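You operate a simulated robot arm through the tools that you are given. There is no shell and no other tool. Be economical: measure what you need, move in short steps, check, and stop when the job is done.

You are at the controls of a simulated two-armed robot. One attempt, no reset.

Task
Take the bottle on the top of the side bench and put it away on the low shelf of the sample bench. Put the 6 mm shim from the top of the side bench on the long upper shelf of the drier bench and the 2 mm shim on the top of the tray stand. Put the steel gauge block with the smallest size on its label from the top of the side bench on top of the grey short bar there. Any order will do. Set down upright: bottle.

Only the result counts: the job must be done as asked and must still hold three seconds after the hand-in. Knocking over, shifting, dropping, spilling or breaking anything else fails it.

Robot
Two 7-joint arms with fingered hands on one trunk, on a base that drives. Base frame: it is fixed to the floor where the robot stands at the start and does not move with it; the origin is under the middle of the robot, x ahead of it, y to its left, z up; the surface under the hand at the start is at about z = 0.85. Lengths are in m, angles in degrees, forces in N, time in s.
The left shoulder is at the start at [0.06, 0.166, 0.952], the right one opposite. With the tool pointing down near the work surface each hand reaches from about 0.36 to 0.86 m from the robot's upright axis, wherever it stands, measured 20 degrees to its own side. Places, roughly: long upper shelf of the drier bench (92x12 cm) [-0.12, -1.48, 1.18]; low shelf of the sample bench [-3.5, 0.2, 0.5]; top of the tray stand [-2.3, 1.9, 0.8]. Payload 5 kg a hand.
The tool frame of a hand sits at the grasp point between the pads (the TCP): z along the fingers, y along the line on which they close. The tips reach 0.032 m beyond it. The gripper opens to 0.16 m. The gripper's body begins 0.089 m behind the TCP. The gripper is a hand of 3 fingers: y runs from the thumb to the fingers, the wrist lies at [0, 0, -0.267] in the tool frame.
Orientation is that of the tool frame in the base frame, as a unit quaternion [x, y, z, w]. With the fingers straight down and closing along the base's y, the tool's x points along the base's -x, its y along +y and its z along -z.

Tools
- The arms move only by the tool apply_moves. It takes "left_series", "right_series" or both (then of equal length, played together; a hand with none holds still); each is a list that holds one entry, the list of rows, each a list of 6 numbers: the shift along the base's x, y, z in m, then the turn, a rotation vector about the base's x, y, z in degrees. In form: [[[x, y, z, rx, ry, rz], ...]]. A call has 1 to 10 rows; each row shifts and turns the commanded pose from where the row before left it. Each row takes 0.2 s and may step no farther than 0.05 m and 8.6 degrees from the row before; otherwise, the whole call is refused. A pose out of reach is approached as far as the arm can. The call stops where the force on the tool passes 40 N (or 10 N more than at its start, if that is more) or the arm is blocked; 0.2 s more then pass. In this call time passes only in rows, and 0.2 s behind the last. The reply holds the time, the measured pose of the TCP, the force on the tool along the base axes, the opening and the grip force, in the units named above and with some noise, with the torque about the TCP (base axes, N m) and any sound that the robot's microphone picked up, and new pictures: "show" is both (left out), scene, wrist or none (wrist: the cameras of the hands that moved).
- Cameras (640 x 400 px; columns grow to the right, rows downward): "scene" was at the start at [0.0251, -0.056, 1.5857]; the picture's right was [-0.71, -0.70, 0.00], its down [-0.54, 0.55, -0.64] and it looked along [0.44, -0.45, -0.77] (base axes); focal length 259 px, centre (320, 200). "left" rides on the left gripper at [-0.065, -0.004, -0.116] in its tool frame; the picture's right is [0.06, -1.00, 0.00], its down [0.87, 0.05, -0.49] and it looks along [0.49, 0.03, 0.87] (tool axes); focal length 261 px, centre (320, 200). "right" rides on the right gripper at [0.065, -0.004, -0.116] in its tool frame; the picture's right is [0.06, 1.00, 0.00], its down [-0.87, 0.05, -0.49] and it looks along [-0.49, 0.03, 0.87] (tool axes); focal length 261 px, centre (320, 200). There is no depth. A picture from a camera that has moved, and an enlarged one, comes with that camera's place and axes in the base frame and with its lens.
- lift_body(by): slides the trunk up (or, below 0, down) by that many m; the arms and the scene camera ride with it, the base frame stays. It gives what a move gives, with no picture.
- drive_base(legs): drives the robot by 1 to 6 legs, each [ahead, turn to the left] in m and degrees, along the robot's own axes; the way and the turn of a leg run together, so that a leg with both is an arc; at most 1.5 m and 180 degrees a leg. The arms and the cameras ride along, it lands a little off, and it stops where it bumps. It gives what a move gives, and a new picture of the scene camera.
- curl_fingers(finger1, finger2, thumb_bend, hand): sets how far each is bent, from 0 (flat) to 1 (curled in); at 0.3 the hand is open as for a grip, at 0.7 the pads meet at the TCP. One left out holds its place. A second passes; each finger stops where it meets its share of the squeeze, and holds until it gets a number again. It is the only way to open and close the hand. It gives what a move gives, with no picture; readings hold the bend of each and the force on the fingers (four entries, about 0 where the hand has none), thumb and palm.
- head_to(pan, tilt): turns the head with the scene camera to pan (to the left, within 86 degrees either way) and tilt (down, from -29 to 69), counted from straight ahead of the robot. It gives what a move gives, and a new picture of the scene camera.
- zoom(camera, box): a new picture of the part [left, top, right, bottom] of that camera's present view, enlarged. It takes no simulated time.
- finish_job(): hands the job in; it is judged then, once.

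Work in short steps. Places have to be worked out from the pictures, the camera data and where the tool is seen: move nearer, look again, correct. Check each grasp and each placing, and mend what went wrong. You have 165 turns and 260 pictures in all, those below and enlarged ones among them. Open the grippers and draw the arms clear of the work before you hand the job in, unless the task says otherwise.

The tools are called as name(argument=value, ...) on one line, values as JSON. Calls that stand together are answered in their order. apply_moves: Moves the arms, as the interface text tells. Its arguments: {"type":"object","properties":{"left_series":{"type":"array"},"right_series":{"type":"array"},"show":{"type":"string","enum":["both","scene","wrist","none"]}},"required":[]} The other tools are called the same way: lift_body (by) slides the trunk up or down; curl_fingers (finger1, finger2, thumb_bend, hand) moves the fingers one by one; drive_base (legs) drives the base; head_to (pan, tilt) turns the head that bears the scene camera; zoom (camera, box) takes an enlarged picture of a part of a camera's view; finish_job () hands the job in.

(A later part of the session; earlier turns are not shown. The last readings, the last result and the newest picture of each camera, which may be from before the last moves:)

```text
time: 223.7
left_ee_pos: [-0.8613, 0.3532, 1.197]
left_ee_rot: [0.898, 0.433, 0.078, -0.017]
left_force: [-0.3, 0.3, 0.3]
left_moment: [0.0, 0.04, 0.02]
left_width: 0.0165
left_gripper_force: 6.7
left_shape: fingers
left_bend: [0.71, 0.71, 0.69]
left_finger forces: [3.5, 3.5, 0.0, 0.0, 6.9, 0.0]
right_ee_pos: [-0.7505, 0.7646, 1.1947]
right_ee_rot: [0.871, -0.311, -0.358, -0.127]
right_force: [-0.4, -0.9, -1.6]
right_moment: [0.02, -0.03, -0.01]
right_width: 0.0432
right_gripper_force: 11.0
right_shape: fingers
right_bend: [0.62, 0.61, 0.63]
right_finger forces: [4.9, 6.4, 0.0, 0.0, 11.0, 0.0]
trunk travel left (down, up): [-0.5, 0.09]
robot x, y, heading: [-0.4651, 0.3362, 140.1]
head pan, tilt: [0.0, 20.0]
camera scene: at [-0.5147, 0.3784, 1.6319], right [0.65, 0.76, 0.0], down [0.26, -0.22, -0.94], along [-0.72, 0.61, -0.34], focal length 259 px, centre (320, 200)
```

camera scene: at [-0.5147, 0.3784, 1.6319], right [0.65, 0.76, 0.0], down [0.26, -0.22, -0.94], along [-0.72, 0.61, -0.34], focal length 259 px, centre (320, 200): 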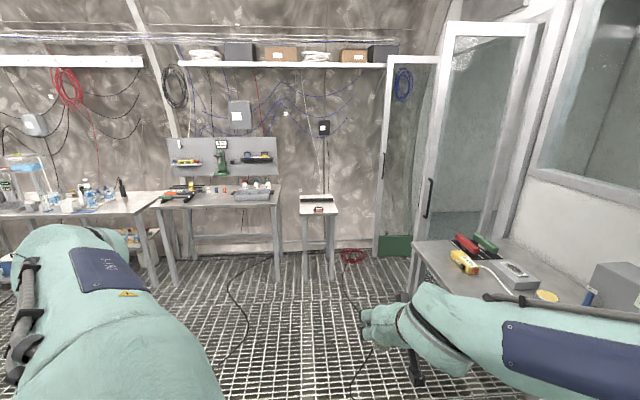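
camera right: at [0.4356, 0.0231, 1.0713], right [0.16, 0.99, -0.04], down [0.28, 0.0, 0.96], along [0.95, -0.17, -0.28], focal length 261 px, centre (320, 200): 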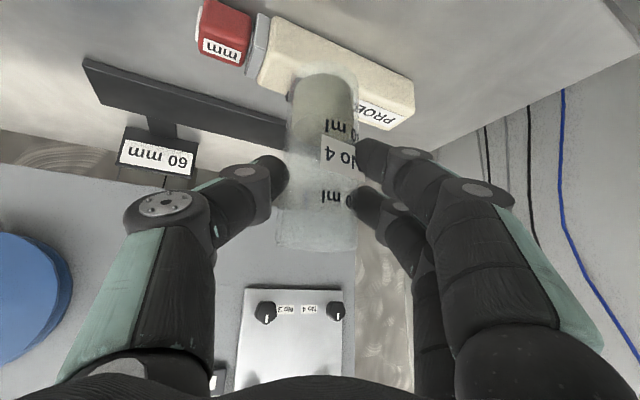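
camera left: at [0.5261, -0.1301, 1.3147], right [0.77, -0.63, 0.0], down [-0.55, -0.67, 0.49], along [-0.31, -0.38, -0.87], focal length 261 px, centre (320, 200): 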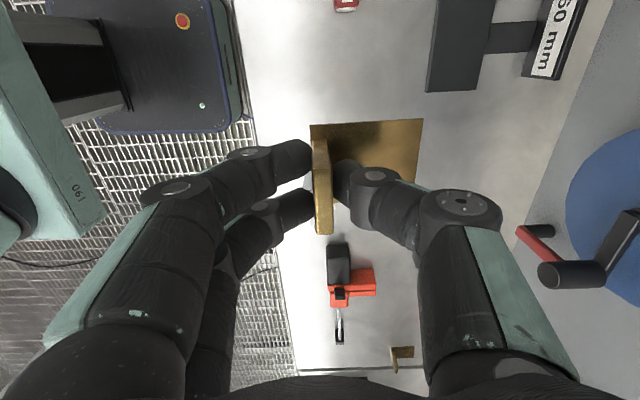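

The tray stand is the small stand straight ahead; zoom on it.

zoom(camera="scene", box=[280, 180, 360, 240])

zoom(camera="scene", box=[0, 150, 290, 300])

```text
6.67 times, centred on (320, 210) of scene
camera zoom: at [-0.5147, 0.3784, 1.6319], right [0.65, 0.76, 0.0], down [0.26, -0.22, -0.94], along [-0.72, 0.61, -0.34], focal length 1724 px, centre (320, 133)
```

zoom: 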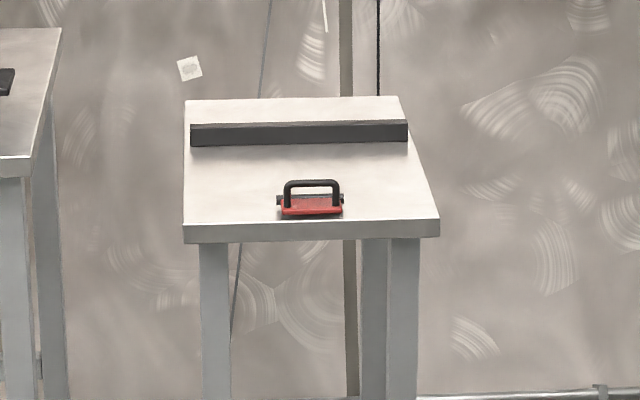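

```text
2.21 times, centred on (145, 225) of scene
camera zoom: at [-0.5147, 0.3784, 1.6319], right [0.65, 0.76, 0.0], down [0.26, -0.22, -0.94], along [-0.72, 0.61, -0.34], focal length 571 px, centre (706, 145)
```

zoom: 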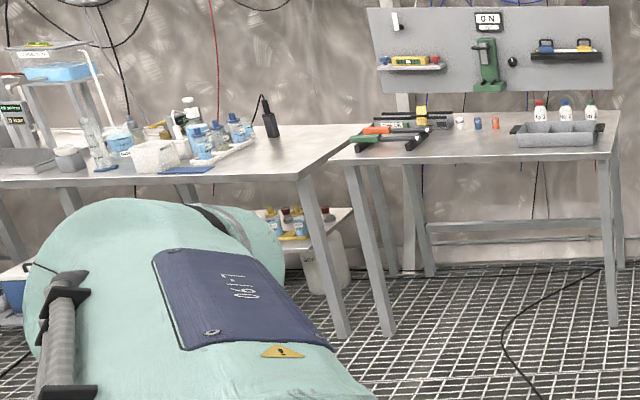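

The stand has a black fence bar at the back and a red-handled item front centre; its left half is free. I drive closer.

drive_base(legs=[[0, -2.5], [1.45, 0], [0, 5.7]])

head_to(pan=0, tilt=40)

```text
time: 231.9
left_ee_pos: [-1.9554, 1.319, 1.1978]
left_ee_rot: [0.881, 0.465, 0.078, -0.02]
left_force: [0.3, -0.4, -1.1]
left_moment: [0.04, 0.0, -0.01]
left_width: 0.0163
left_gripper_force: 7.4
left_shape: fingers
left_bend: [0.71, 0.71, 0.69]
left_finger forces: [3.5, 3.5, 0.0, 0.0, 6.9, 0.1]
right_ee_pos: [-1.8735, 1.7377, 1.1953]
right_ee_rot: [0.882, -0.28, -0.362, -0.115]
right_force: [0.4, -0.5, -0.9]
right_moment: [0.0, -0.02, -0.01]
right_width: 0.0433
right_gripper_force: 11.1
right_shape: fingers
right_bend: [0.62, 0.61, 0.63]
right_finger forces: [4.9, 6.4, 0.0, 0.0, 11.1, 0.0]
trunk travel left (down, up): [-0.5, 0.09]
robot x, y, heading: [-1.5606, 1.3343, 143.8]
head pan, tilt: [0.0, 20.0]
camera scene: at [-1.6106, 1.3683, 1.632], right [0.59, 0.81, 0.0], down [0.28, -0.2, -0.94], along [-0.76, 0.55, -0.34], focal length 259 px, centre (320, 200)
```

scene: 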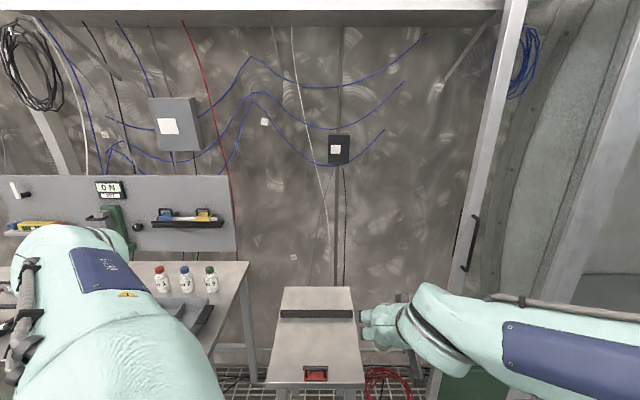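

```text
time: 232.8
left_ee_pos: [-1.9553, 1.3192, 1.1965]
left_ee_rot: [0.882, 0.465, 0.078, -0.019]
left_force: [0.2, 0.6, -0.7]
left_moment: [-0.02, 0.0, 0.02]
left_width: 0.0166
left_gripper_force: 6.8
left_shape: fingers
left_bend: [0.71, 0.71, 0.69]
left_finger forces: [3.5, 3.5, 0.1, 0.0, 7.0, 0.0]
right_ee_pos: [-1.8727, 1.7384, 1.1961]
right_ee_rot: [0.882, -0.28, -0.361, -0.114]
right_force: [-1.2, -0.5, -1.2]
right_moment: [0.02, -0.01, -0.02]
right_width: 0.0431
right_gripper_force: 11.2
right_shape: fingers
right_bend: [0.62, 0.61, 0.63]
right_finger forces: [4.9, 6.4, 0.0, 0.0, 11.1, 0.1]
trunk travel left (down, up): [-0.5, 0.09]
robot x, y, heading: [-1.5564, 1.333, 143.8]
head pan, tilt: [0.0, 40.0]
camera scene: at [-1.6036, 1.364, 1.6006], right [0.59, 0.81, 0.0], down [0.52, -0.38, -0.77], along [-0.62, 0.45, -0.64], focal length 259 px, centre (320, 200)
```

scene: 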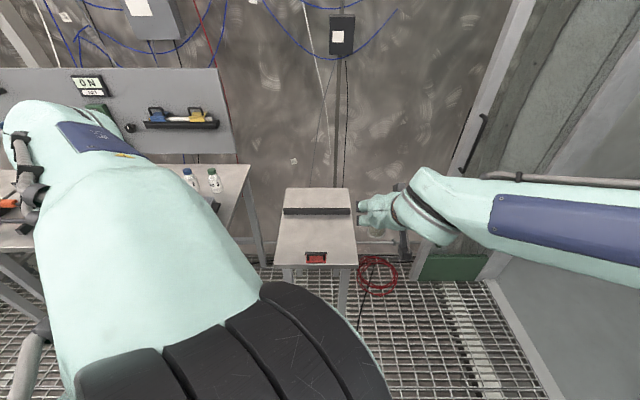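

Stand top is at z≈0.75–0.8, centre ≈(-2.31,1.86). Target for the tab: (-2.23,1.69), left of the red item. I drive 13 cm forward, then move the left hand over, levelling its 9° tilt.

drive_base(legs=[[0.13, 0]])

apply_moves(left_series=[[[-0.01, 0.03, 0, -3.6, 2.65, 0], [-0.02, 0.037, 0, -3.6, 2.65, 0], [-0.02, 0.037, 0, 0, 0, 0], [-0.02, 0.037, 0, 0, 0, 0], [-0.02, 0.037, 0, 0, 0, 0], [-0.02, 0.037, 0, 0, 0, 0], [-0.02, 0.037, 0, 0, 0, 0], [-0.02, 0.037, 0, 0, 0, 0], [-0.02, 0.008, 0, 0, 0, 0], [0, 0, 0, 0, 0, 0]]])

```text
time: 234.0
left_ee_pos: [-2.0614, 1.3964, 1.1966]
left_ee_rot: [0.882, 0.465, 0.078, -0.018]
left_force: [-1.3, 0.6, -1.0]
left_moment: [-0.06, -0.05, 0.0]
left_width: 0.0165
left_gripper_force: 7.0
left_shape: fingers
left_bend: [0.71, 0.71, 0.69]
left_finger forces: [3.4, 3.6, 0.1, 0.0, 7.2, 0.1]
right_ee_pos: [-1.979, 1.8149, 1.1928]
right_ee_rot: [0.883, -0.279, -0.361, -0.113]
right_force: [-0.3, 0.0, -1.4]
right_moment: [-0.04, -0.04, 0.01]
right_width: 0.0432
right_gripper_force: 11.0
right_shape: fingers
right_bend: [0.62, 0.61, 0.63]
right_finger forces: [4.9, 6.4, 0.0, 0.1, 11.1, 0.0]
trunk travel left (down, up): [-0.5, 0.09]
robot x, y, heading: [-1.663, 1.4077, 143.9]
head pan, tilt: [0.0, 40.0]
camera scene: at [-1.7105, 1.4421, 1.6005], right [0.59, 0.81, 0.0], down [0.52, -0.38, -0.77], along [-0.62, 0.45, -0.64], focal length 259 px, centre (320, 200)
```

scene: 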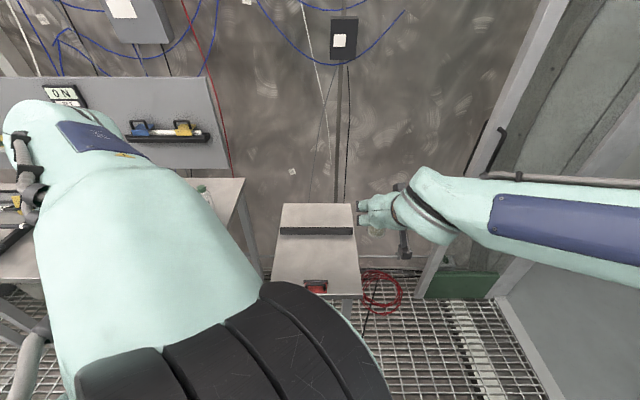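

```text
time: 236.2
left_ee_pos: [-2.231, 1.6947, 1.1987]
left_ee_rot: [0.884, 0.467, 0.008, 0.015]
left_force: [0.3, 0.5, -0.2]
left_moment: [0.02, -0.04, -0.01]
left_width: 0.0163
left_gripper_force: 6.8
left_shape: fingers
left_bend: [0.71, 0.71, 0.69]
left_finger forces: [3.5, 3.5, 0.0, 0.0, 7.0, 0.1]
right_ee_pos: [-1.9774, 1.8142, 1.1951]
right_ee_rot: [0.882, -0.28, -0.361, -0.114]
right_force: [-0.4, 0.0, -1.3]
right_moment: [0.0, 0.0, 0.0]
right_width: 0.0431
right_gripper_force: 11.4
right_shape: fingers
right_bend: [0.62, 0.61, 0.63]
right_finger forces: [4.9, 6.4, 0.0, 0.0, 11.1, 0.1]
trunk travel left (down, up): [-0.5, 0.09]
robot x, y, heading: [-1.6665, 1.4085, 144.1]
head pan, tilt: [0.0, 40.0]
camera scene: at [-1.7083, 1.4412, 1.6006], right [0.59, 0.81, 0.0], down [0.52, -0.38, -0.77], along [-0.62, 0.45, -0.64], focal length 259 px, centre (320, 200)
camera left: at [-2.273, 1.6434, 1.315], right [-0.79, 0.61, -0.03], down [0.52, 0.7, 0.49], along [0.32, 0.37, -0.87], focal length 261 px, centre (320, 200)
```

scene: 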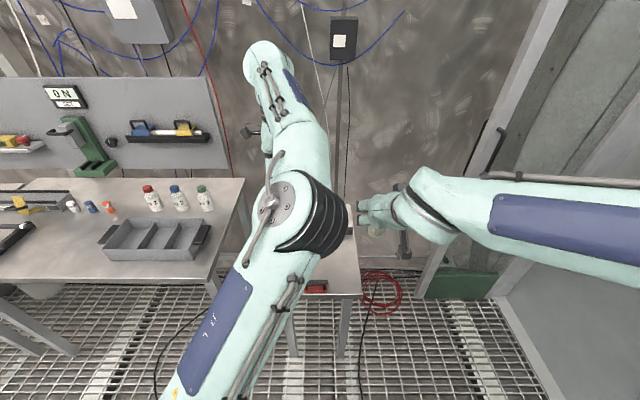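
left: 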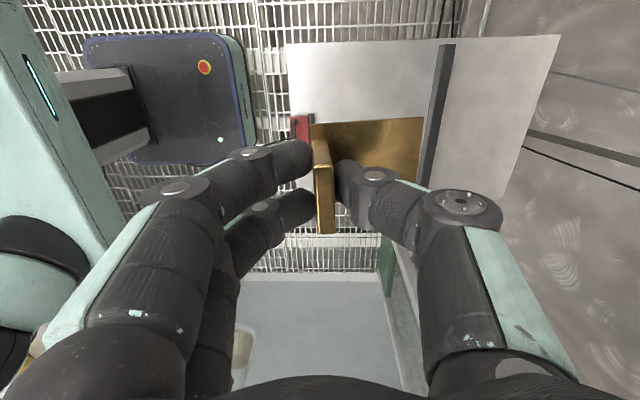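

From the wrist view the landing spot is a bit close to the red item. I shift 3.5 cm left and 4 cm inward, and descend to z≈0.93.

apply_moves(left_series=[[[-0.0265, -0.0023, -0.03, 0, 0, 0], [-0.0265, -0.0023, -0.03, 0, 0, 0], [0, 0, -0.045, 0, 0, 0], [0, 0, -0.045, 0, 0, 0], [0, 0, -0.045, 0, 0, 0], [0, 0, -0.045, 0, 0, 0], [0, 0, -0.03, 0, 0, 0], [0, 0, 0, 0, 0, 0]]], show="wrist")

```text
time: 238.0
left_ee_pos: [-2.2831, 1.6894, 0.9289]
left_ee_rot: [0.884, 0.468, 0.008, 0.015]
left_force: [-1.0, -0.2, -0.6]
left_moment: [0.0, -0.02, 0.03]
left_width: 0.0161
left_gripper_force: 7.1
left_shape: fingers
left_bend: [0.71, 0.71, 0.69]
left_finger forces: [3.3, 3.4, 0.0, 0.1, 7.0, 0.0]
right_ee_pos: [-1.9776, 1.8149, 1.1948]
right_ee_rot: [0.882, -0.279, -0.362, -0.113]
right_force: [-0.6, -0.6, -1.7]
right_moment: [-0.01, -0.04, 0.01]
right_width: 0.0429
right_gripper_force: 11.3
right_shape: fingers
right_bend: [0.62, 0.61, 0.63]
right_finger forces: [5.0, 6.5, 0.0, 0.1, 11.0, 0.0]
trunk travel left (down, up): [-0.5, 0.09]
robot x, y, heading: [-1.6659, 1.4117, 144.0]
head pan, tilt: [0.0, 40.0]
camera left: at [-2.3258, 1.6389, 1.0453], right [-0.79, 0.61, -0.03], down [0.52, 0.7, 0.49], along [0.32, 0.37, -0.87], focal length 261 px, centre (320, 200)
```

left: 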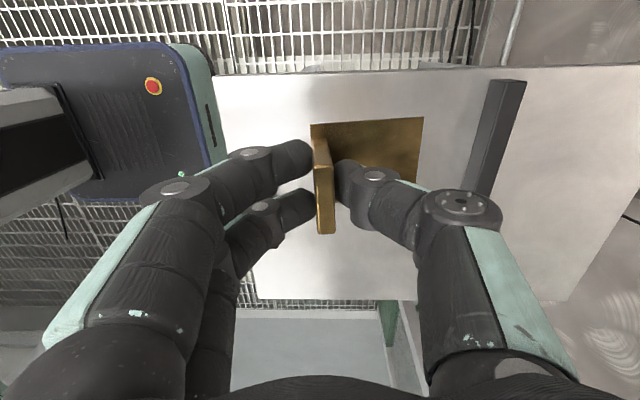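

Plate is above the clear left half of the stand. I descend in small steps to contact.

apply_moves(left_series=[[[0, 0, -0.025, 0, 0, 0], [0, 0, -0.025, 0, 0, 0], [0, 0, -0.015, 0, 0, 0], [0, 0, 0, 0, 0, 0]]], show="wrist")

apply_moves(left_series=[[[0, 0, -0.004, 0, 0, 0], [0, 0, -0.004, 0, 0, 0], [0, 0, 0, 0, 0, 0]]], show="none")

```text
time: 239.0
left_ee_pos: [-2.2825, 1.6887, 0.8643]
left_ee_rot: [0.884, 0.466, 0.007, 0.015]
left_force: [-0.5, -0.1, -0.9]
left_moment: [0.02, 0.02, 0.01]
left_width: 0.0163
left_gripper_force: 7.1
left_shape: fingers
left_bend: [0.71, 0.71, 0.69]
left_finger forces: [3.6, 3.5, 0.0, 0.1, 7.0, 0.1]
right_ee_pos: [-1.9773, 1.8147, 1.1948]
right_ee_rot: [0.882, -0.279, -0.361, -0.114]
right_force: [-0.8, 0.3, -1.1]
right_moment: [-0.02, 0.02, -0.01]
right_width: 0.0433
right_gripper_force: 10.9
right_shape: fingers
right_bend: [0.62, 0.61, 0.63]
right_finger forces: [4.9, 6.5, 0.0, 0.1, 11.0, 0.0]
trunk travel left (down, up): [-0.5, 0.09]
robot x, y, heading: [-1.6634, 1.4103, 143.8]
head pan, tilt: [0.0, 40.0]
camera left: at [-2.3262, 1.6389, 0.9805], right [-0.79, 0.61, -0.03], down [0.52, 0.7, 0.49], along [0.32, 0.37, -0.87], focal length 261 px, centre (320, 200)
```

left: 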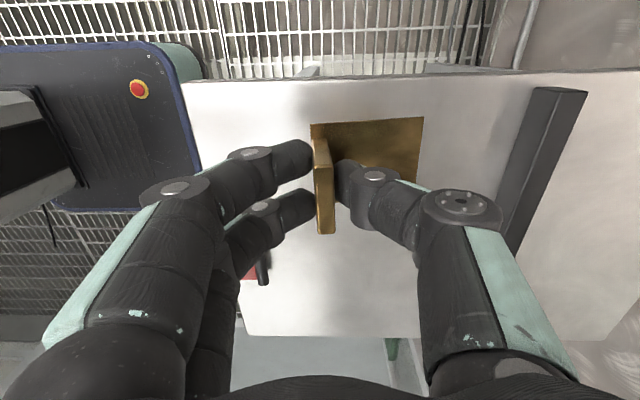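

```text
time: 239.8
left_ee_pos: [-2.2843, 1.6897, 0.8552]
left_ee_rot: [0.884, 0.468, 0.008, 0.015]
left_force: [0.3, 1.3, -1.1]
left_moment: [-0.01, -0.02, -0.01]
left_width: 0.016
left_gripper_force: 6.8
left_shape: fingers
left_bend: [0.71, 0.71, 0.69]
left_finger forces: [3.3, 3.4, 0.0, 0.0, 6.9, 0.0]
right_ee_pos: [-1.9773, 1.8149, 1.1946]
right_ee_rot: [0.883, -0.279, -0.361, -0.114]
right_force: [-0.5, 0.0, -1.3]
right_moment: [-0.02, 0.02, 0.0]
right_width: 0.043
right_gripper_force: 10.6
right_shape: fingers
right_bend: [0.62, 0.61, 0.63]
right_finger forces: [4.9, 6.4, 0.0, 0.0, 11.0, 0.1]
trunk travel left (down, up): [-0.5, 0.09]
robot x, y, heading: [-1.6666, 1.408, 144.2]
head pan, tilt: [0.0, 40.0]
```

Red item is clear. Continue lowering.

apply_moves(left_series=[[[0, 0, -0.004, 0, 0, 0], [0, 0, -0.004, 0, 0, 0], [0, 0, -0.004, 0, 0, 0], [0, 0, 0, 0, 0, 0]]], show="none")

apply_moves(left_series=[[[0, 0, -0.003, 0, 0, 0], [0, 0, -0.003, 0, 0, 0], [0, 0, 0, 0, 0, 0]]], show="none")

apply_moves(left_series=[[[0, 0, -0.003, 0, 0, 0], [0, 0, -0.003, 0, 0, 0], [0, 0, 0, 0, 0, 0]]], show="wrist")

```text
time: 240.8
left_ee_pos: [-2.285, 1.6888, 0.8429]
left_ee_rot: [0.884, 0.467, 0.008, 0.015]
left_force: [-0.3, -0.4, -0.1]
left_moment: [0.01, -0.05, 0.01]
left_width: 0.0163
left_gripper_force: 7.2
left_shape: fingers
left_bend: [0.71, 0.71, 0.69]
left_finger forces: [3.4, 3.4, 0.1, 0.0, 6.8, 0.0]
right_ee_pos: [-1.9783, 1.8146, 1.1952]
right_ee_rot: [0.883, -0.279, -0.361, -0.113]
right_force: [-0.3, 0.4, -0.7]
right_moment: [-0.01, -0.02, -0.01]
right_width: 0.0429
right_gripper_force: 11.3
right_shape: fingers
right_bend: [0.62, 0.61, 0.63]
right_finger forces: [4.7, 6.4, 0.1, 0.0, 11.1, 0.0]
trunk travel left (down, up): [-0.5, 0.09]
robot x, y, heading: [-1.6635, 1.4118, 144.0]
head pan, tilt: [0.0, 40.0]
```

```text
time: 241.6
left_ee_pos: [-2.2841, 1.6889, 0.8365]
left_ee_rot: [0.884, 0.467, 0.007, 0.015]
left_force: [0.0, 0.0, 0.5]
left_moment: [-0.02, 0.01, 0.01]
left_width: 0.0164
left_gripper_force: 7.2
left_shape: fingers
left_bend: [0.71, 0.71, 0.69]
left_finger forces: [3.4, 3.3, 0.1, 0.0, 6.9, 0.1]
right_ee_pos: [-1.9781, 1.8143, 1.1945]
right_ee_rot: [0.883, -0.28, -0.36, -0.114]
right_force: [-0.2, 0.5, -0.6]
right_moment: [0.0, -0.03, -0.03]
right_width: 0.0431
right_gripper_force: 11.4
right_shape: fingers
right_bend: [0.62, 0.61, 0.63]
right_finger forces: [4.9, 6.4, 0.0, 0.1, 11.0, 0.0]
trunk travel left (down, up): [-0.5, 0.09]
robot x, y, heading: [-1.6671, 1.4117, 143.7]
head pan, tilt: [0.0, 40.0]
```

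```text
time: 242.4
left_ee_pos: [-2.283, 1.689, 0.8287]
left_ee_rot: [0.883, 0.468, 0.007, 0.015]
left_force: [-0.3, 0.1, -0.5]
left_moment: [0.01, 0.01, -0.02]
left_width: 0.0163
left_gripper_force: 7.1
left_shape: fingers
left_bend: [0.71, 0.71, 0.69]
left_finger forces: [3.4, 3.4, 0.0, 0.0, 6.9, 0.0]
right_ee_pos: [-1.976, 1.8144, 1.1949]
right_ee_rot: [0.883, -0.278, -0.361, -0.113]
right_force: [-0.3, -0.9, -0.9]
right_moment: [-0.04, -0.01, -0.03]
right_width: 0.0429
right_gripper_force: 10.7
right_shape: fingers
right_bend: [0.62, 0.61, 0.63]
right_finger forces: [4.8, 6.4, 0.0, 0.1, 11.0, 0.0]
trunk travel left (down, up): [-0.5, 0.09]
robot x, y, heading: [-1.6678, 1.4135, 143.9]
head pan, tilt: [0.0, 40.0]
camera left: at [-2.3261, 1.6386, 0.9467], right [-0.79, 0.61, -0.03], down [0.52, 0.7, 0.49], along [0.33, 0.37, -0.87], focal length 261 px, centre (320, 200)
```

left: 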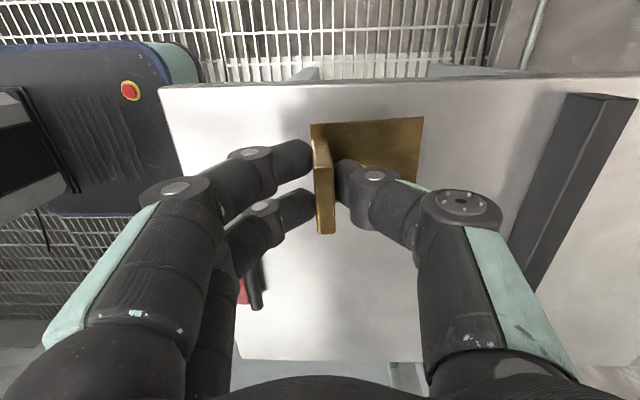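

Still ~3 cm above the stand by the shadow; continue.

apply_moves(left_series=[[[0, 0, -0.008, 0, 0, 0], [0, 0, -0.006, 0, 0, 0], [0, 0, -0.004, 0, 0, 0], [0, 0, 0, 0, 0, 0]]], show="none")

apply_moves(left_series=[[[0, 0, -0.003, 0, 0, 0], [0, 0, -0.003, 0, 0, 0], [0, 0, 0, 0, 0, 0]]], show="none")

apply_moves(left_series=[[[0, 0, -0.003, 0, 0, 0], [0, 0, 0, 0, 0, 0]]], show="none")

apply_moves(left_series=[[[0, 0, -0.003, 0, 0, 0], [0, 0, 0, 0, 0, 0]]], show="wrist")

```text
time: 243.4
left_ee_pos: [-2.2824, 1.6881, 0.8129]
left_ee_rot: [0.884, 0.468, 0.008, 0.014]
left_force: [-0.7, 0.1, -0.7]
left_moment: [-0.02, 0.0, 0.01]
left_width: 0.0161
left_gripper_force: 6.8
left_shape: fingers
left_bend: [0.71, 0.71, 0.69]
left_finger forces: [3.3, 3.3, 0.1, 0.0, 6.8, 0.0]
right_ee_pos: [-1.978, 1.8144, 1.1941]
right_ee_rot: [0.882, -0.28, -0.361, -0.114]
right_force: [0.1, 0.1, -0.8]
right_moment: [-0.03, 0.01, 0.01]
right_width: 0.0429
right_gripper_force: 11.2
right_shape: fingers
right_bend: [0.62, 0.61, 0.63]
right_finger forces: [4.9, 6.4, 0.0, 0.0, 11.0, 0.0]
trunk travel left (down, up): [-0.5, 0.09]
robot x, y, heading: [-1.6668, 1.4095, 143.7]
head pan, tilt: [0.0, 40.0]
```

```text
time: 244.2
left_ee_pos: [-2.2837, 1.6874, 0.8075]
left_ee_rot: [0.884, 0.467, 0.008, 0.014]
left_force: [-0.1, 0.1, 0.0]
left_moment: [0.0, 0.01, -0.02]
left_width: 0.0161
left_gripper_force: 7.2
left_shape: fingers
left_bend: [0.71, 0.71, 0.69]
left_finger forces: [3.4, 3.4, 0.1, 0.0, 6.8, 0.0]
right_ee_pos: [-1.9765, 1.8144, 1.1943]
right_ee_rot: [0.882, -0.28, -0.361, -0.114]
right_force: [-0.4, -0.3, -0.8]
right_moment: [0.01, -0.02, -0.01]
right_width: 0.0433
right_gripper_force: 11.3
right_shape: fingers
right_bend: [0.62, 0.61, 0.63]
right_finger forces: [4.9, 6.4, 0.1, 0.0, 11.1, 0.0]
trunk travel left (down, up): [-0.5, 0.09]
robot x, y, heading: [-1.6652, 1.4094, 144.0]
head pan, tilt: [0.0, 40.0]
```

```text
time: 244.8
left_ee_pos: [-2.283, 1.6892, 0.8035]
left_ee_rot: [0.884, 0.468, 0.007, 0.015]
left_force: [0.2, -0.1, -1.3]
left_moment: [-0.01, 0.01, 0.0]
left_width: 0.0162
left_gripper_force: 7.1
left_shape: fingers
left_bend: [0.71, 0.71, 0.69]
left_finger forces: [3.4, 3.4, 0.0, 0.1, 6.9, 0.0]
right_ee_pos: [-1.9776, 1.8149, 1.1941]
right_ee_rot: [0.882, -0.279, -0.362, -0.114]
right_force: [0.7, -0.9, -0.5]
right_moment: [0.02, -0.06, 0.01]
right_width: 0.0433
right_gripper_force: 10.9
right_shape: fingers
right_bend: [0.62, 0.61, 0.63]
right_finger forces: [4.9, 6.4, 0.1, 0.0, 11.0, 0.0]
trunk travel left (down, up): [-0.5, 0.09]
robot x, y, heading: [-1.6634, 1.4059, 144.1]
head pan, tilt: [0.0, 40.0]
```

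```text
time: 245.4
left_ee_pos: [-2.2832, 1.6882, 0.8005]
left_ee_rot: [0.884, 0.467, 0.008, 0.016]
left_force: [0.5, -0.3, 0.3]
left_moment: [0.0, 0.02, 0.02]
left_width: 0.0159
left_gripper_force: 7.1
left_shape: fingers
left_bend: [0.71, 0.71, 0.69]
left_finger forces: [3.6, 3.2, 0.1, 0.1, 6.9, 0.0]
right_ee_pos: [-1.9779, 1.8164, 1.1944]
right_ee_rot: [0.882, -0.28, -0.361, -0.114]
right_force: [0.6, -0.6, -0.5]
right_moment: [0.01, 0.0, 0.0]
right_width: 0.0429
right_gripper_force: 10.6
right_shape: fingers
right_bend: [0.62, 0.61, 0.63]
right_finger forces: [5.0, 6.5, 0.1, 0.0, 11.0, 0.1]
trunk travel left (down, up): [-0.5, 0.09]
robot x, y, heading: [-1.6667, 1.4127, 143.7]
head pan, tilt: [0.0, 40.0]
camera left: at [-2.3265, 1.6388, 0.9167], right [-0.79, 0.61, -0.03], down [0.52, 0.7, 0.49], along [0.33, 0.37, -0.87], focal length 261 px, centre (320, 200)
```

left: 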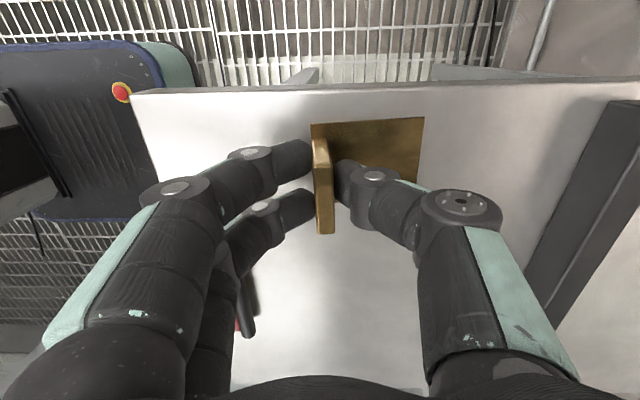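

Beginning of contact; one or two more small steps to confirm.

apply_moves(left_series=[[[0, 0, -0.003, 0, 0, 0], [0, 0, 0, 0, 0, 0]]], show="none")

apply_moves(left_series=[[[0, 0, -0.002, 0, 0, 0], [0, 0, 0, 0, 0, 0]]], show="none")

```text
time: 246.0
left_ee_pos: [-2.2834, 1.6896, 0.7966]
left_ee_rot: [0.884, 0.467, 0.008, 0.014]
left_force: [0.3, -0.3, -0.4]
left_moment: [-0.01, 0.04, 0.01]
left_width: 0.0162
left_gripper_force: 7.4
left_shape: fingers
left_bend: [0.71, 0.71, 0.69]
left_finger forces: [3.7, 3.7, 0.0, 0.0, 7.4, 0.0]
right_ee_pos: [-1.9777, 1.8162, 1.1952]
right_ee_rot: [0.883, -0.279, -0.361, -0.114]
right_force: [-0.3, 0.6, -0.3]
right_moment: [0.0, 0.03, -0.02]
right_width: 0.043
right_gripper_force: 11.2
right_shape: fingers
right_bend: [0.62, 0.61, 0.63]
right_finger forces: [5.0, 6.4, 0.0, 0.0, 11.1, 0.1]
trunk travel left (down, up): [-0.5, 0.09]
robot x, y, heading: [-1.6678, 1.4102, 144.2]
head pan, tilt: [0.0, 40.0]
```

```text
time: 246.6
left_ee_pos: [-2.2831, 1.6894, 0.795]
left_ee_rot: [0.884, 0.467, 0.008, 0.014]
left_force: [-0.5, -0.7, 0.9]
left_moment: [0.01, 0.02, 0.02]
left_width: 0.0159
left_gripper_force: 8.3
left_shape: fingers
left_bend: [0.71, 0.71, 0.69]
left_finger forces: [3.9, 3.9, 0.1, 0.1, 7.8, 0.1]
right_ee_pos: [-1.9767, 1.8151, 1.1946]
right_ee_rot: [0.883, -0.279, -0.361, -0.113]
right_force: [0.3, -0.6, -1.9]
right_moment: [-0.02, -0.04, 0.01]
right_width: 0.0432
right_gripper_force: 11.3
right_shape: fingers
right_bend: [0.62, 0.61, 0.63]
right_finger forces: [5.0, 6.4, 0.0, 0.1, 11.0, 0.1]
trunk travel left (down, up): [-0.5, 0.09]
robot x, y, heading: [-1.6687, 1.4064, 144.1]
head pan, tilt: [0.0, 40.0]
```

apply_moves(left_series=[[[0, 0, -0.002, 0, 0, 0], [0, 0, 0, 0, 0, 0]]], show="none")

curl_fingers(hand="left", finger1=0.66, finger2=0.66, thumb_bend=0.65)

zoom(camera="left", box=[220, 90, 460, 260])

```text
time: 247.2
left_ee_pos: [-2.2831, 1.689, 0.7939]
left_ee_rot: [0.884, 0.467, 0.008, 0.014]
left_force: [0.2, -0.7, 10.7]
left_moment: [0.05, 0.05, 0.01]
left_width: 0.0156
left_gripper_force: 9.8
left_shape: fingers
left_bend: [0.71, 0.71, 0.7]
left_finger forces: [5.3, 5.2, 0.0, 0.1, 10.2, 0.1]
right_ee_pos: [-1.9764, 1.8138, 1.1954]
right_ee_rot: [0.882, -0.279, -0.362, -0.114]
right_force: [1.2, -0.4, -0.4]
right_moment: [-0.03, -0.03, 0.0]
right_width: 0.0432
right_gripper_force: 11.7
right_shape: fingers
right_bend: [0.62, 0.61, 0.63]
right_finger forces: [4.9, 6.5, 0.0, 0.0, 11.0, 0.0]
trunk travel left (down, up): [-0.5, 0.09]
robot x, y, heading: [-1.663, 1.409, 143.9]
head pan, tilt: [0.0, 40.0]
```

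```text
time: 248.2
left_ee_pos: [-2.2837, 1.689, 0.792]
left_ee_rot: [0.884, 0.468, 0.008, 0.015]
left_force: [0.5, -0.3, 0.6]
left_moment: [0.02, 0.01, 0.0]
left_width: 0.0263
left_gripper_force: 0.0
left_shape: fingers
left_bend: [0.66, 0.66, 0.65]
left_finger forces: [0.0, 0.0, 0.0, 0.0, 0.1, 0.1]
right_ee_pos: [-1.9787, 1.8147, 1.1945]
right_ee_rot: [0.882, -0.28, -0.361, -0.114]
right_force: [0.0, -0.2, -1.2]
right_moment: [0.0, -0.03, -0.02]
right_width: 0.0431
right_gripper_force: 10.9
right_shape: fingers
right_bend: [0.62, 0.61, 0.63]
right_finger forces: [4.9, 6.4, 0.1, 0.1, 11.0, 0.0]
trunk travel left (down, up): [-0.5, 0.09]
robot x, y, heading: [-1.6643, 1.4089, 143.7]
head pan, tilt: [0.0, 40.0]
```

```text
2.35 times, centred on (340, 175) of left
camera zoom: at [-2.326, 1.6389, 0.9093], right [-0.79, 0.61, -0.03], down [0.52, 0.7, 0.49], along [0.33, 0.37, -0.87], focal length 613 px, centre (273, 259)
```

zoom: 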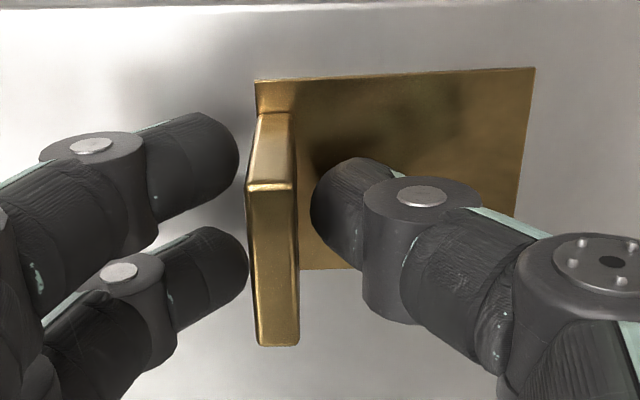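

Released, zero force. I shift 2 mm to centre on the tab and raise straight up.

apply_moves(left_series=[[[0.0018, -0.0013, 0.003, 0, 0, 0], [0, 0, 0.02, 0, 0, 0], [0, 0, 0.045, 0, 0, 0], [0, 0, 0.045, 0, 0, 0], [0, 0, 0.045, 0, 0, 0], [0, 0, 0.045, 0, 0, 0], [0, 0, 0.045, 0, 0, 0], [0, 0, 0.045, 0, 0, 0]]], show="wrist")

```text
time: 250.0
left_ee_pos: [-2.2788, 1.6866, 1.0856]
left_ee_rot: [0.884, 0.467, 0.007, 0.015]
left_force: [-0.7, -0.2, -0.3]
left_moment: [0.02, 0.04, -0.01]
left_width: 0.0267
left_gripper_force: 0.0
left_shape: fingers
left_bend: [0.66, 0.66, 0.65]
left_finger forces: [0.0, 0.1, 0.0, 0.0, 0.1, 0.1]
right_ee_pos: [-1.9772, 1.8155, 1.1952]
right_ee_rot: [0.882, -0.279, -0.362, -0.113]
right_force: [-0.2, -0.7, -1.2]
right_moment: [-0.04, -0.03, 0.0]
right_width: 0.0431
right_gripper_force: 11.3
right_shape: fingers
right_bend: [0.62, 0.61, 0.63]
right_finger forces: [4.9, 6.4, 0.0, 0.0, 11.0, 0.0]
trunk travel left (down, up): [-0.5, 0.09]
robot x, y, heading: [-1.6652, 1.4102, 143.9]
head pan, tilt: [0.0, 40.0]
camera left: at [-2.3216, 1.637, 1.2027], right [-0.79, 0.61, -0.03], down [0.52, 0.7, 0.49], along [0.32, 0.37, -0.87], focal length 261 px, centre (320, 200)
```

left: 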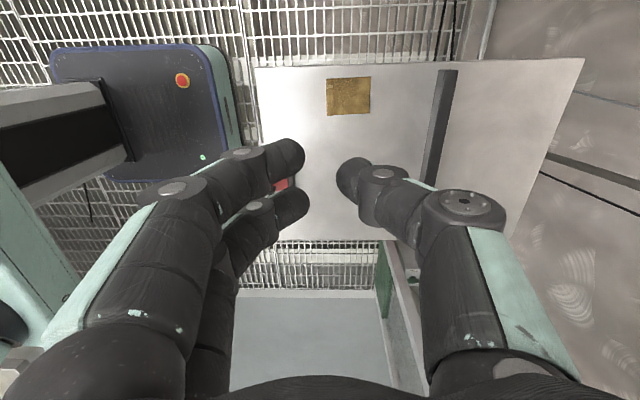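

The 2 mm shim rests on the tray stand. I tuck the left hand in, then back off and drive toward the sample bench.

apply_moves(left_series=[[[0.03, -0.035, 0.015, 0, 0, 0], [0.03, -0.035, 0.015, 0, 0, 0], [0.03, -0.035, 0.015, 0, 0, 0], [0.03, -0.03, 0.015, 0, 0, 0], [0.03, -0.02, 0.015, 0, 0, 0], [0.02, 0.0, 0.015, 0, 0, 0]]], show="none")

drive_base(legs=[[-0.3, 0], [0, 96.3], [1.04, 0], [1.04, 0], [0, -96.8]])

head_to(pan=-10, tilt=35)

```text
time: 251.4
left_ee_pos: [-2.1113, 1.5321, 1.1749]
left_ee_rot: [0.884, 0.467, 0.008, 0.015]
left_force: [-0.4, 0.6, 0.1]
left_moment: [0.02, 0.03, 0.02]
left_width: 0.0265
left_gripper_force: 0.1
left_shape: fingers
left_bend: [0.66, 0.66, 0.65]
left_finger forces: [0.0, 0.1, 0.1, 0.1, 0.1, 0.1]
right_ee_pos: [-1.9772, 1.8141, 1.1949]
right_ee_rot: [0.882, -0.279, -0.361, -0.114]
right_force: [0.4, -0.7, -0.9]
right_moment: [0.0, 0.0, 0.01]
right_width: 0.0431
right_gripper_force: 11.1
right_shape: fingers
right_bend: [0.62, 0.61, 0.63]
right_finger forces: [4.9, 6.4, 0.0, 0.0, 11.0, 0.0]
trunk travel left (down, up): [-0.5, 0.09]
robot x, y, heading: [-1.6645, 1.409, 143.9]
head pan, tilt: [0.0, 40.0]
```

```text
time: 271.8
left_ee_pos: [-3.0305, -0.3511, 1.1741]
left_ee_rot: [0.905, 0.425, 0.007, 0.015]
left_force: [-0.4, 0.6, 0.4]
left_moment: [-0.03, 0.01, -0.03]
left_width: 0.0266
left_gripper_force: 0.2
left_shape: fingers
left_bend: [0.66, 0.66, 0.65]
left_finger forces: [0.1, 0.1, 0.0, 0.1, 0.0, 0.0]
right_ee_pos: [-2.8682, -0.082, 1.1943]
right_ee_rot: [0.868, -0.322, -0.355, -0.131]
right_force: [-0.3, 0.3, -0.8]
right_moment: [0.0, -0.01, -0.01]
right_width: 0.0431
right_gripper_force: 10.9
right_shape: fingers
right_bend: [0.62, 0.61, 0.63]
right_finger forces: [4.7, 6.4, 0.0, 0.0, 10.8, 0.1]
trunk travel left (down, up): [-0.5, 0.09]
robot x, y, heading: [-2.6009, -0.5132, 138.4]
head pan, tilt: [0.0, 40.0]
camera scene: at [-2.6361, -0.479, 1.6006], right [0.66, 0.75, 0.0], down [0.48, -0.43, -0.77], along [-0.57, 0.51, -0.64], focal length 259 px, centre (320, 200)
```

scene: 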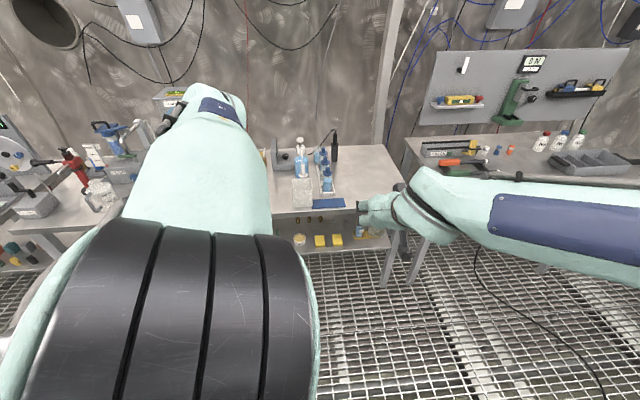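

```text
time: 272.6
left_ee_pos: [-3.0303, -0.3515, 1.1737]
left_ee_rot: [0.905, 0.426, 0.007, 0.014]
left_force: [0.1, -0.3, 0.3]
left_moment: [-0.02, 0.0, 0.0]
left_width: 0.0266
left_gripper_force: 0.1
left_shape: fingers
left_bend: [0.66, 0.66, 0.65]
left_finger forces: [0.0, 0.1, 0.0, 0.1, 0.0, 0.1]
right_ee_pos: [-2.8691, -0.0815, 1.1945]
right_ee_rot: [0.868, -0.322, -0.356, -0.131]
right_force: [0.4, -0.3, -1.2]
right_moment: [-0.02, -0.03, -0.03]
right_width: 0.0432
right_gripper_force: 11.0
right_shape: fingers
right_bend: [0.62, 0.61, 0.63]
right_finger forces: [4.7, 6.4, 0.1, 0.1, 10.8, 0.1]
trunk travel left (down, up): [-0.5, 0.09]
robot x, y, heading: [-2.5983, -0.5168, 138.5]
head pan, tilt: [-10.0, 35.0]
camera scene: at [-2.6275, -0.4666, 1.6081], right [0.78, 0.62, 0.0], down [0.36, -0.45, -0.82], along [-0.51, 0.64, -0.57], focal length 259 px, centre (320, 200)
```

scene: 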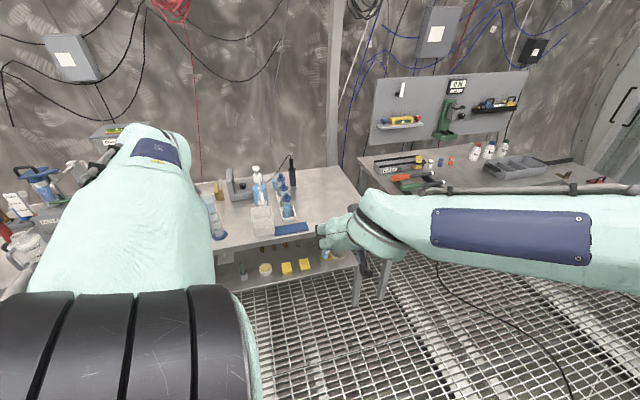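

Arrived before the sample bench; low shelf visible below the bench top. The raised left arm blocks my view, so I un-rotate the left hand, then lower the trunk to look under.

apply_moves(left_series=[[[0.01, -0.01, 0, 0, 0, -8.5], [0.01, -0.01, 0, 0, 0, -8.5], [0.01, -0.01, 0, 0, 0, -8.5], [0, 0, 0, 0, 0, -8.5], [0, 0, 0, 0, 0, -8.5], [0, 0, 0, 0, 0, -8.5], [0, 0, 0, 0, 0, -8.5], [0, 0, 0, 0, 0, -8.5], [0, 0, 0, 0, 0, -8.5], [0, 0, 0, 0, 0, -8.5]]], show="none")

lift_body(by=-0.4)

head_to(pan=0, tilt=28)

```text
time: 274.8
left_ee_pos: [-2.9984, -0.3816, 1.175]
left_ee_rot: [0.954, -0.299, -0.004, 0.015]
left_force: [0.2, 0.0, 1.2]
left_moment: [0.0, 0.01, 0.06]
left_width: 0.0268
left_gripper_force: 0.1
left_shape: fingers
left_bend: [0.66, 0.66, 0.65]
left_finger forces: [0.0, 0.0, 0.1, 0.0, 0.0, 0.0]
right_ee_pos: [-2.8683, -0.0817, 1.1947]
right_ee_rot: [0.868, -0.321, -0.356, -0.131]
right_force: [0.3, -0.6, -1.6]
right_moment: [0.0, 0.02, 0.0]
right_width: 0.0427
right_gripper_force: 10.3
right_shape: fingers
right_bend: [0.62, 0.61, 0.63]
right_finger forces: [4.7, 6.4, 0.1, 0.0, 10.8, 0.1]
trunk travel left (down, up): [-0.5, 0.09]
robot x, y, heading: [-2.5952, -0.5155, 138.6]
head pan, tilt: [-10.0, 35.0]
```

```text
time: 278.6
left_ee_pos: [-3.0003, -0.3805, 0.7745]
left_ee_rot: [0.955, -0.297, -0.005, 0.016]
left_force: [-0.2, 1.2, -0.3]
left_moment: [0.0, -0.02, -0.02]
left_width: 0.0268
left_gripper_force: 0.1
left_shape: fingers
left_bend: [0.66, 0.66, 0.65]
left_finger forces: [0.0, 0.0, 0.1, 0.1, 0.0, 0.0]
right_ee_pos: [-2.8687, -0.0829, 0.7954]
right_ee_rot: [0.868, -0.322, -0.355, -0.131]
right_force: [-0.5, -0.8, -0.8]
right_moment: [-0.03, -0.01, -0.01]
right_width: 0.043
right_gripper_force: 10.7
right_shape: fingers
right_bend: [0.62, 0.61, 0.63]
right_finger forces: [4.7, 6.4, 0.0, 0.1, 10.8, 0.0]
trunk travel left (down, up): [-0.1, 0.49]
robot x, y, heading: [-2.5988, -0.5125, 138.3]
head pan, tilt: [-10.0, 35.0]
```

```text
time: 279.3
left_ee_pos: [-2.9996, -0.381, 0.7748]
left_ee_rot: [0.954, -0.298, -0.005, 0.016]
left_force: [1.2, 0.5, 0.3]
left_moment: [-0.01, 0.03, 0.05]
left_width: 0.027
left_gripper_force: 0.1
left_shape: fingers
left_bend: [0.66, 0.66, 0.65]
left_finger forces: [0.1, 0.0, 0.0, 0.0, 0.0, 0.1]
right_ee_pos: [-2.8674, -0.0815, 0.7937]
right_ee_rot: [0.868, -0.322, -0.355, -0.131]
right_force: [-0.1, 0.5, -0.1]
right_moment: [-0.02, -0.03, 0.0]
right_width: 0.0428
right_gripper_force: 11.1
right_shape: fingers
right_bend: [0.62, 0.61, 0.63]
right_finger forces: [4.7, 6.4, 0.1, 0.0, 10.8, 0.0]
trunk travel left (down, up): [-0.1, 0.49]
robot x, y, heading: [-2.5974, -0.513, 138.2]
head pan, tilt: [0.0, 28.0]
camera scene: at [-2.6409, -0.475, 1.2191], right [0.66, 0.75, 0.0], down [0.35, -0.31, -0.88], along [-0.66, 0.59, -0.47], focal length 259 px, centre (320, 200)
```

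scene: 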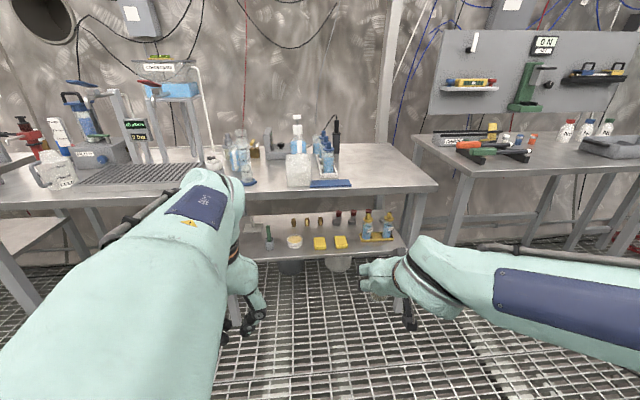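

zoom(camera="scene", box=[225, 190, 425, 290])

```text
3.20 times, centred on (325, 240) of scene
camera zoom: at [-2.6409, -0.475, 1.2191], right [0.66, 0.75, 0.0], down [0.35, -0.31, -0.88], along [-0.66, 0.59, -0.47], focal length 828 px, centre (304, 72)
```

zoom: 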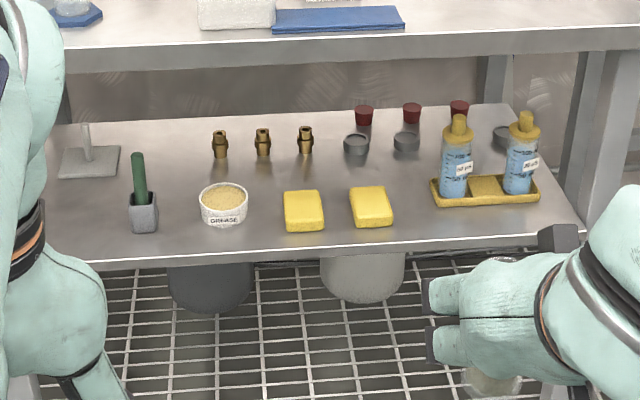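

The low shelf (z≈0.5) is full in the middle, but its left front part looks free. I pull the left arm back/left to see it.

apply_moves(left_series=[[[0.02, -0.044, 0, 0, 0, 0], [0.02, -0.044, 0, 0, 0, 0], [0.02, -0.044, 0, 0, 0, 0], [0.02, -0.044, 0, 0, 0, 0], [0.02, -0.044, 0, 0, 0, 0]]], show="scene")

```text
time: 280.1
left_ee_pos: [-2.9628, -0.523, 0.7564]
left_ee_rot: [0.962, -0.261, 0.071, -0.043]
left_force: [1.0, 0.7, 0.8]
left_moment: [-0.04, 0.02, -0.03]
left_width: 0.0269
left_gripper_force: 0.0
left_shape: fingers
left_bend: [0.66, 0.66, 0.65]
left_finger forces: [0.0, 0.0, 0.0, 0.1, 0.0, 0.1]
right_ee_pos: [-2.8678, -0.0813, 0.7944]
right_ee_rot: [0.868, -0.321, -0.355, -0.131]
right_force: [-0.5, 0.8, -0.7]
right_moment: [-0.03, -0.03, 0.01]
right_width: 0.0427
right_gripper_force: 11.1
right_shape: fingers
right_bend: [0.62, 0.61, 0.64]
right_finger forces: [4.8, 6.4, 0.0, 0.0, 10.8, 0.1]
trunk travel left (down, up): [-0.1, 0.49]
robot x, y, heading: [-2.5955, -0.5155, 138.5]
head pan, tilt: [0.0, 28.0]
stopped in row 4 (left hand): the arm was blocked; the commanded pose is now the measured one
camera scene: at [-2.641, -0.4745, 1.2191], right [0.66, 0.75, 0.0], down [0.35, -0.31, -0.88], along [-0.66, 0.59, -0.47], focal length 259 px, centre (320, 200)
```

scene: 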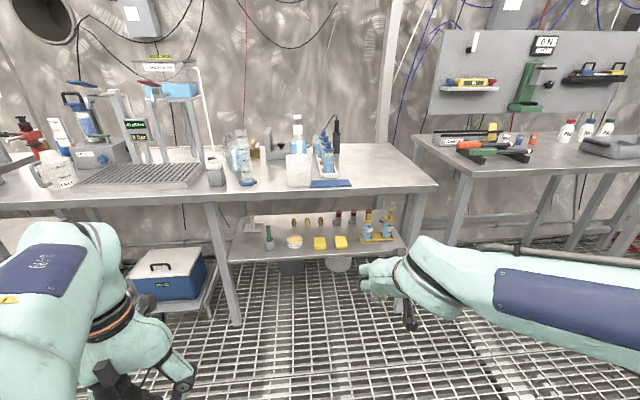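

zoom(camera="scene", box=[205, 190, 415, 295])

```text
3.05 times, centred on (310, 242) of scene
camera zoom: at [-2.641, -0.4745, 1.2191], right [0.66, 0.75, 0.0], down [0.35, -0.31, -0.88], along [-0.66, 0.59, -0.47], focal length 788 px, centre (350, 70)
```

zoom: 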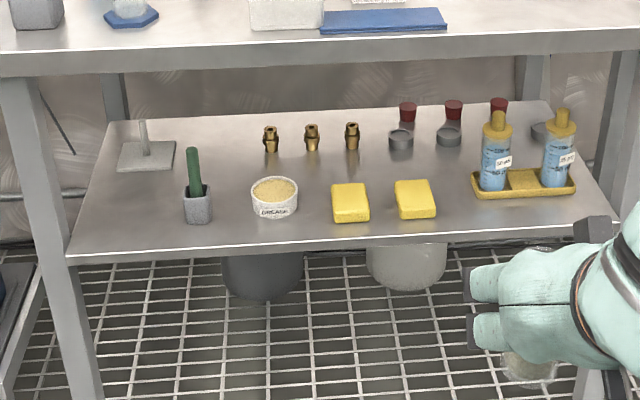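

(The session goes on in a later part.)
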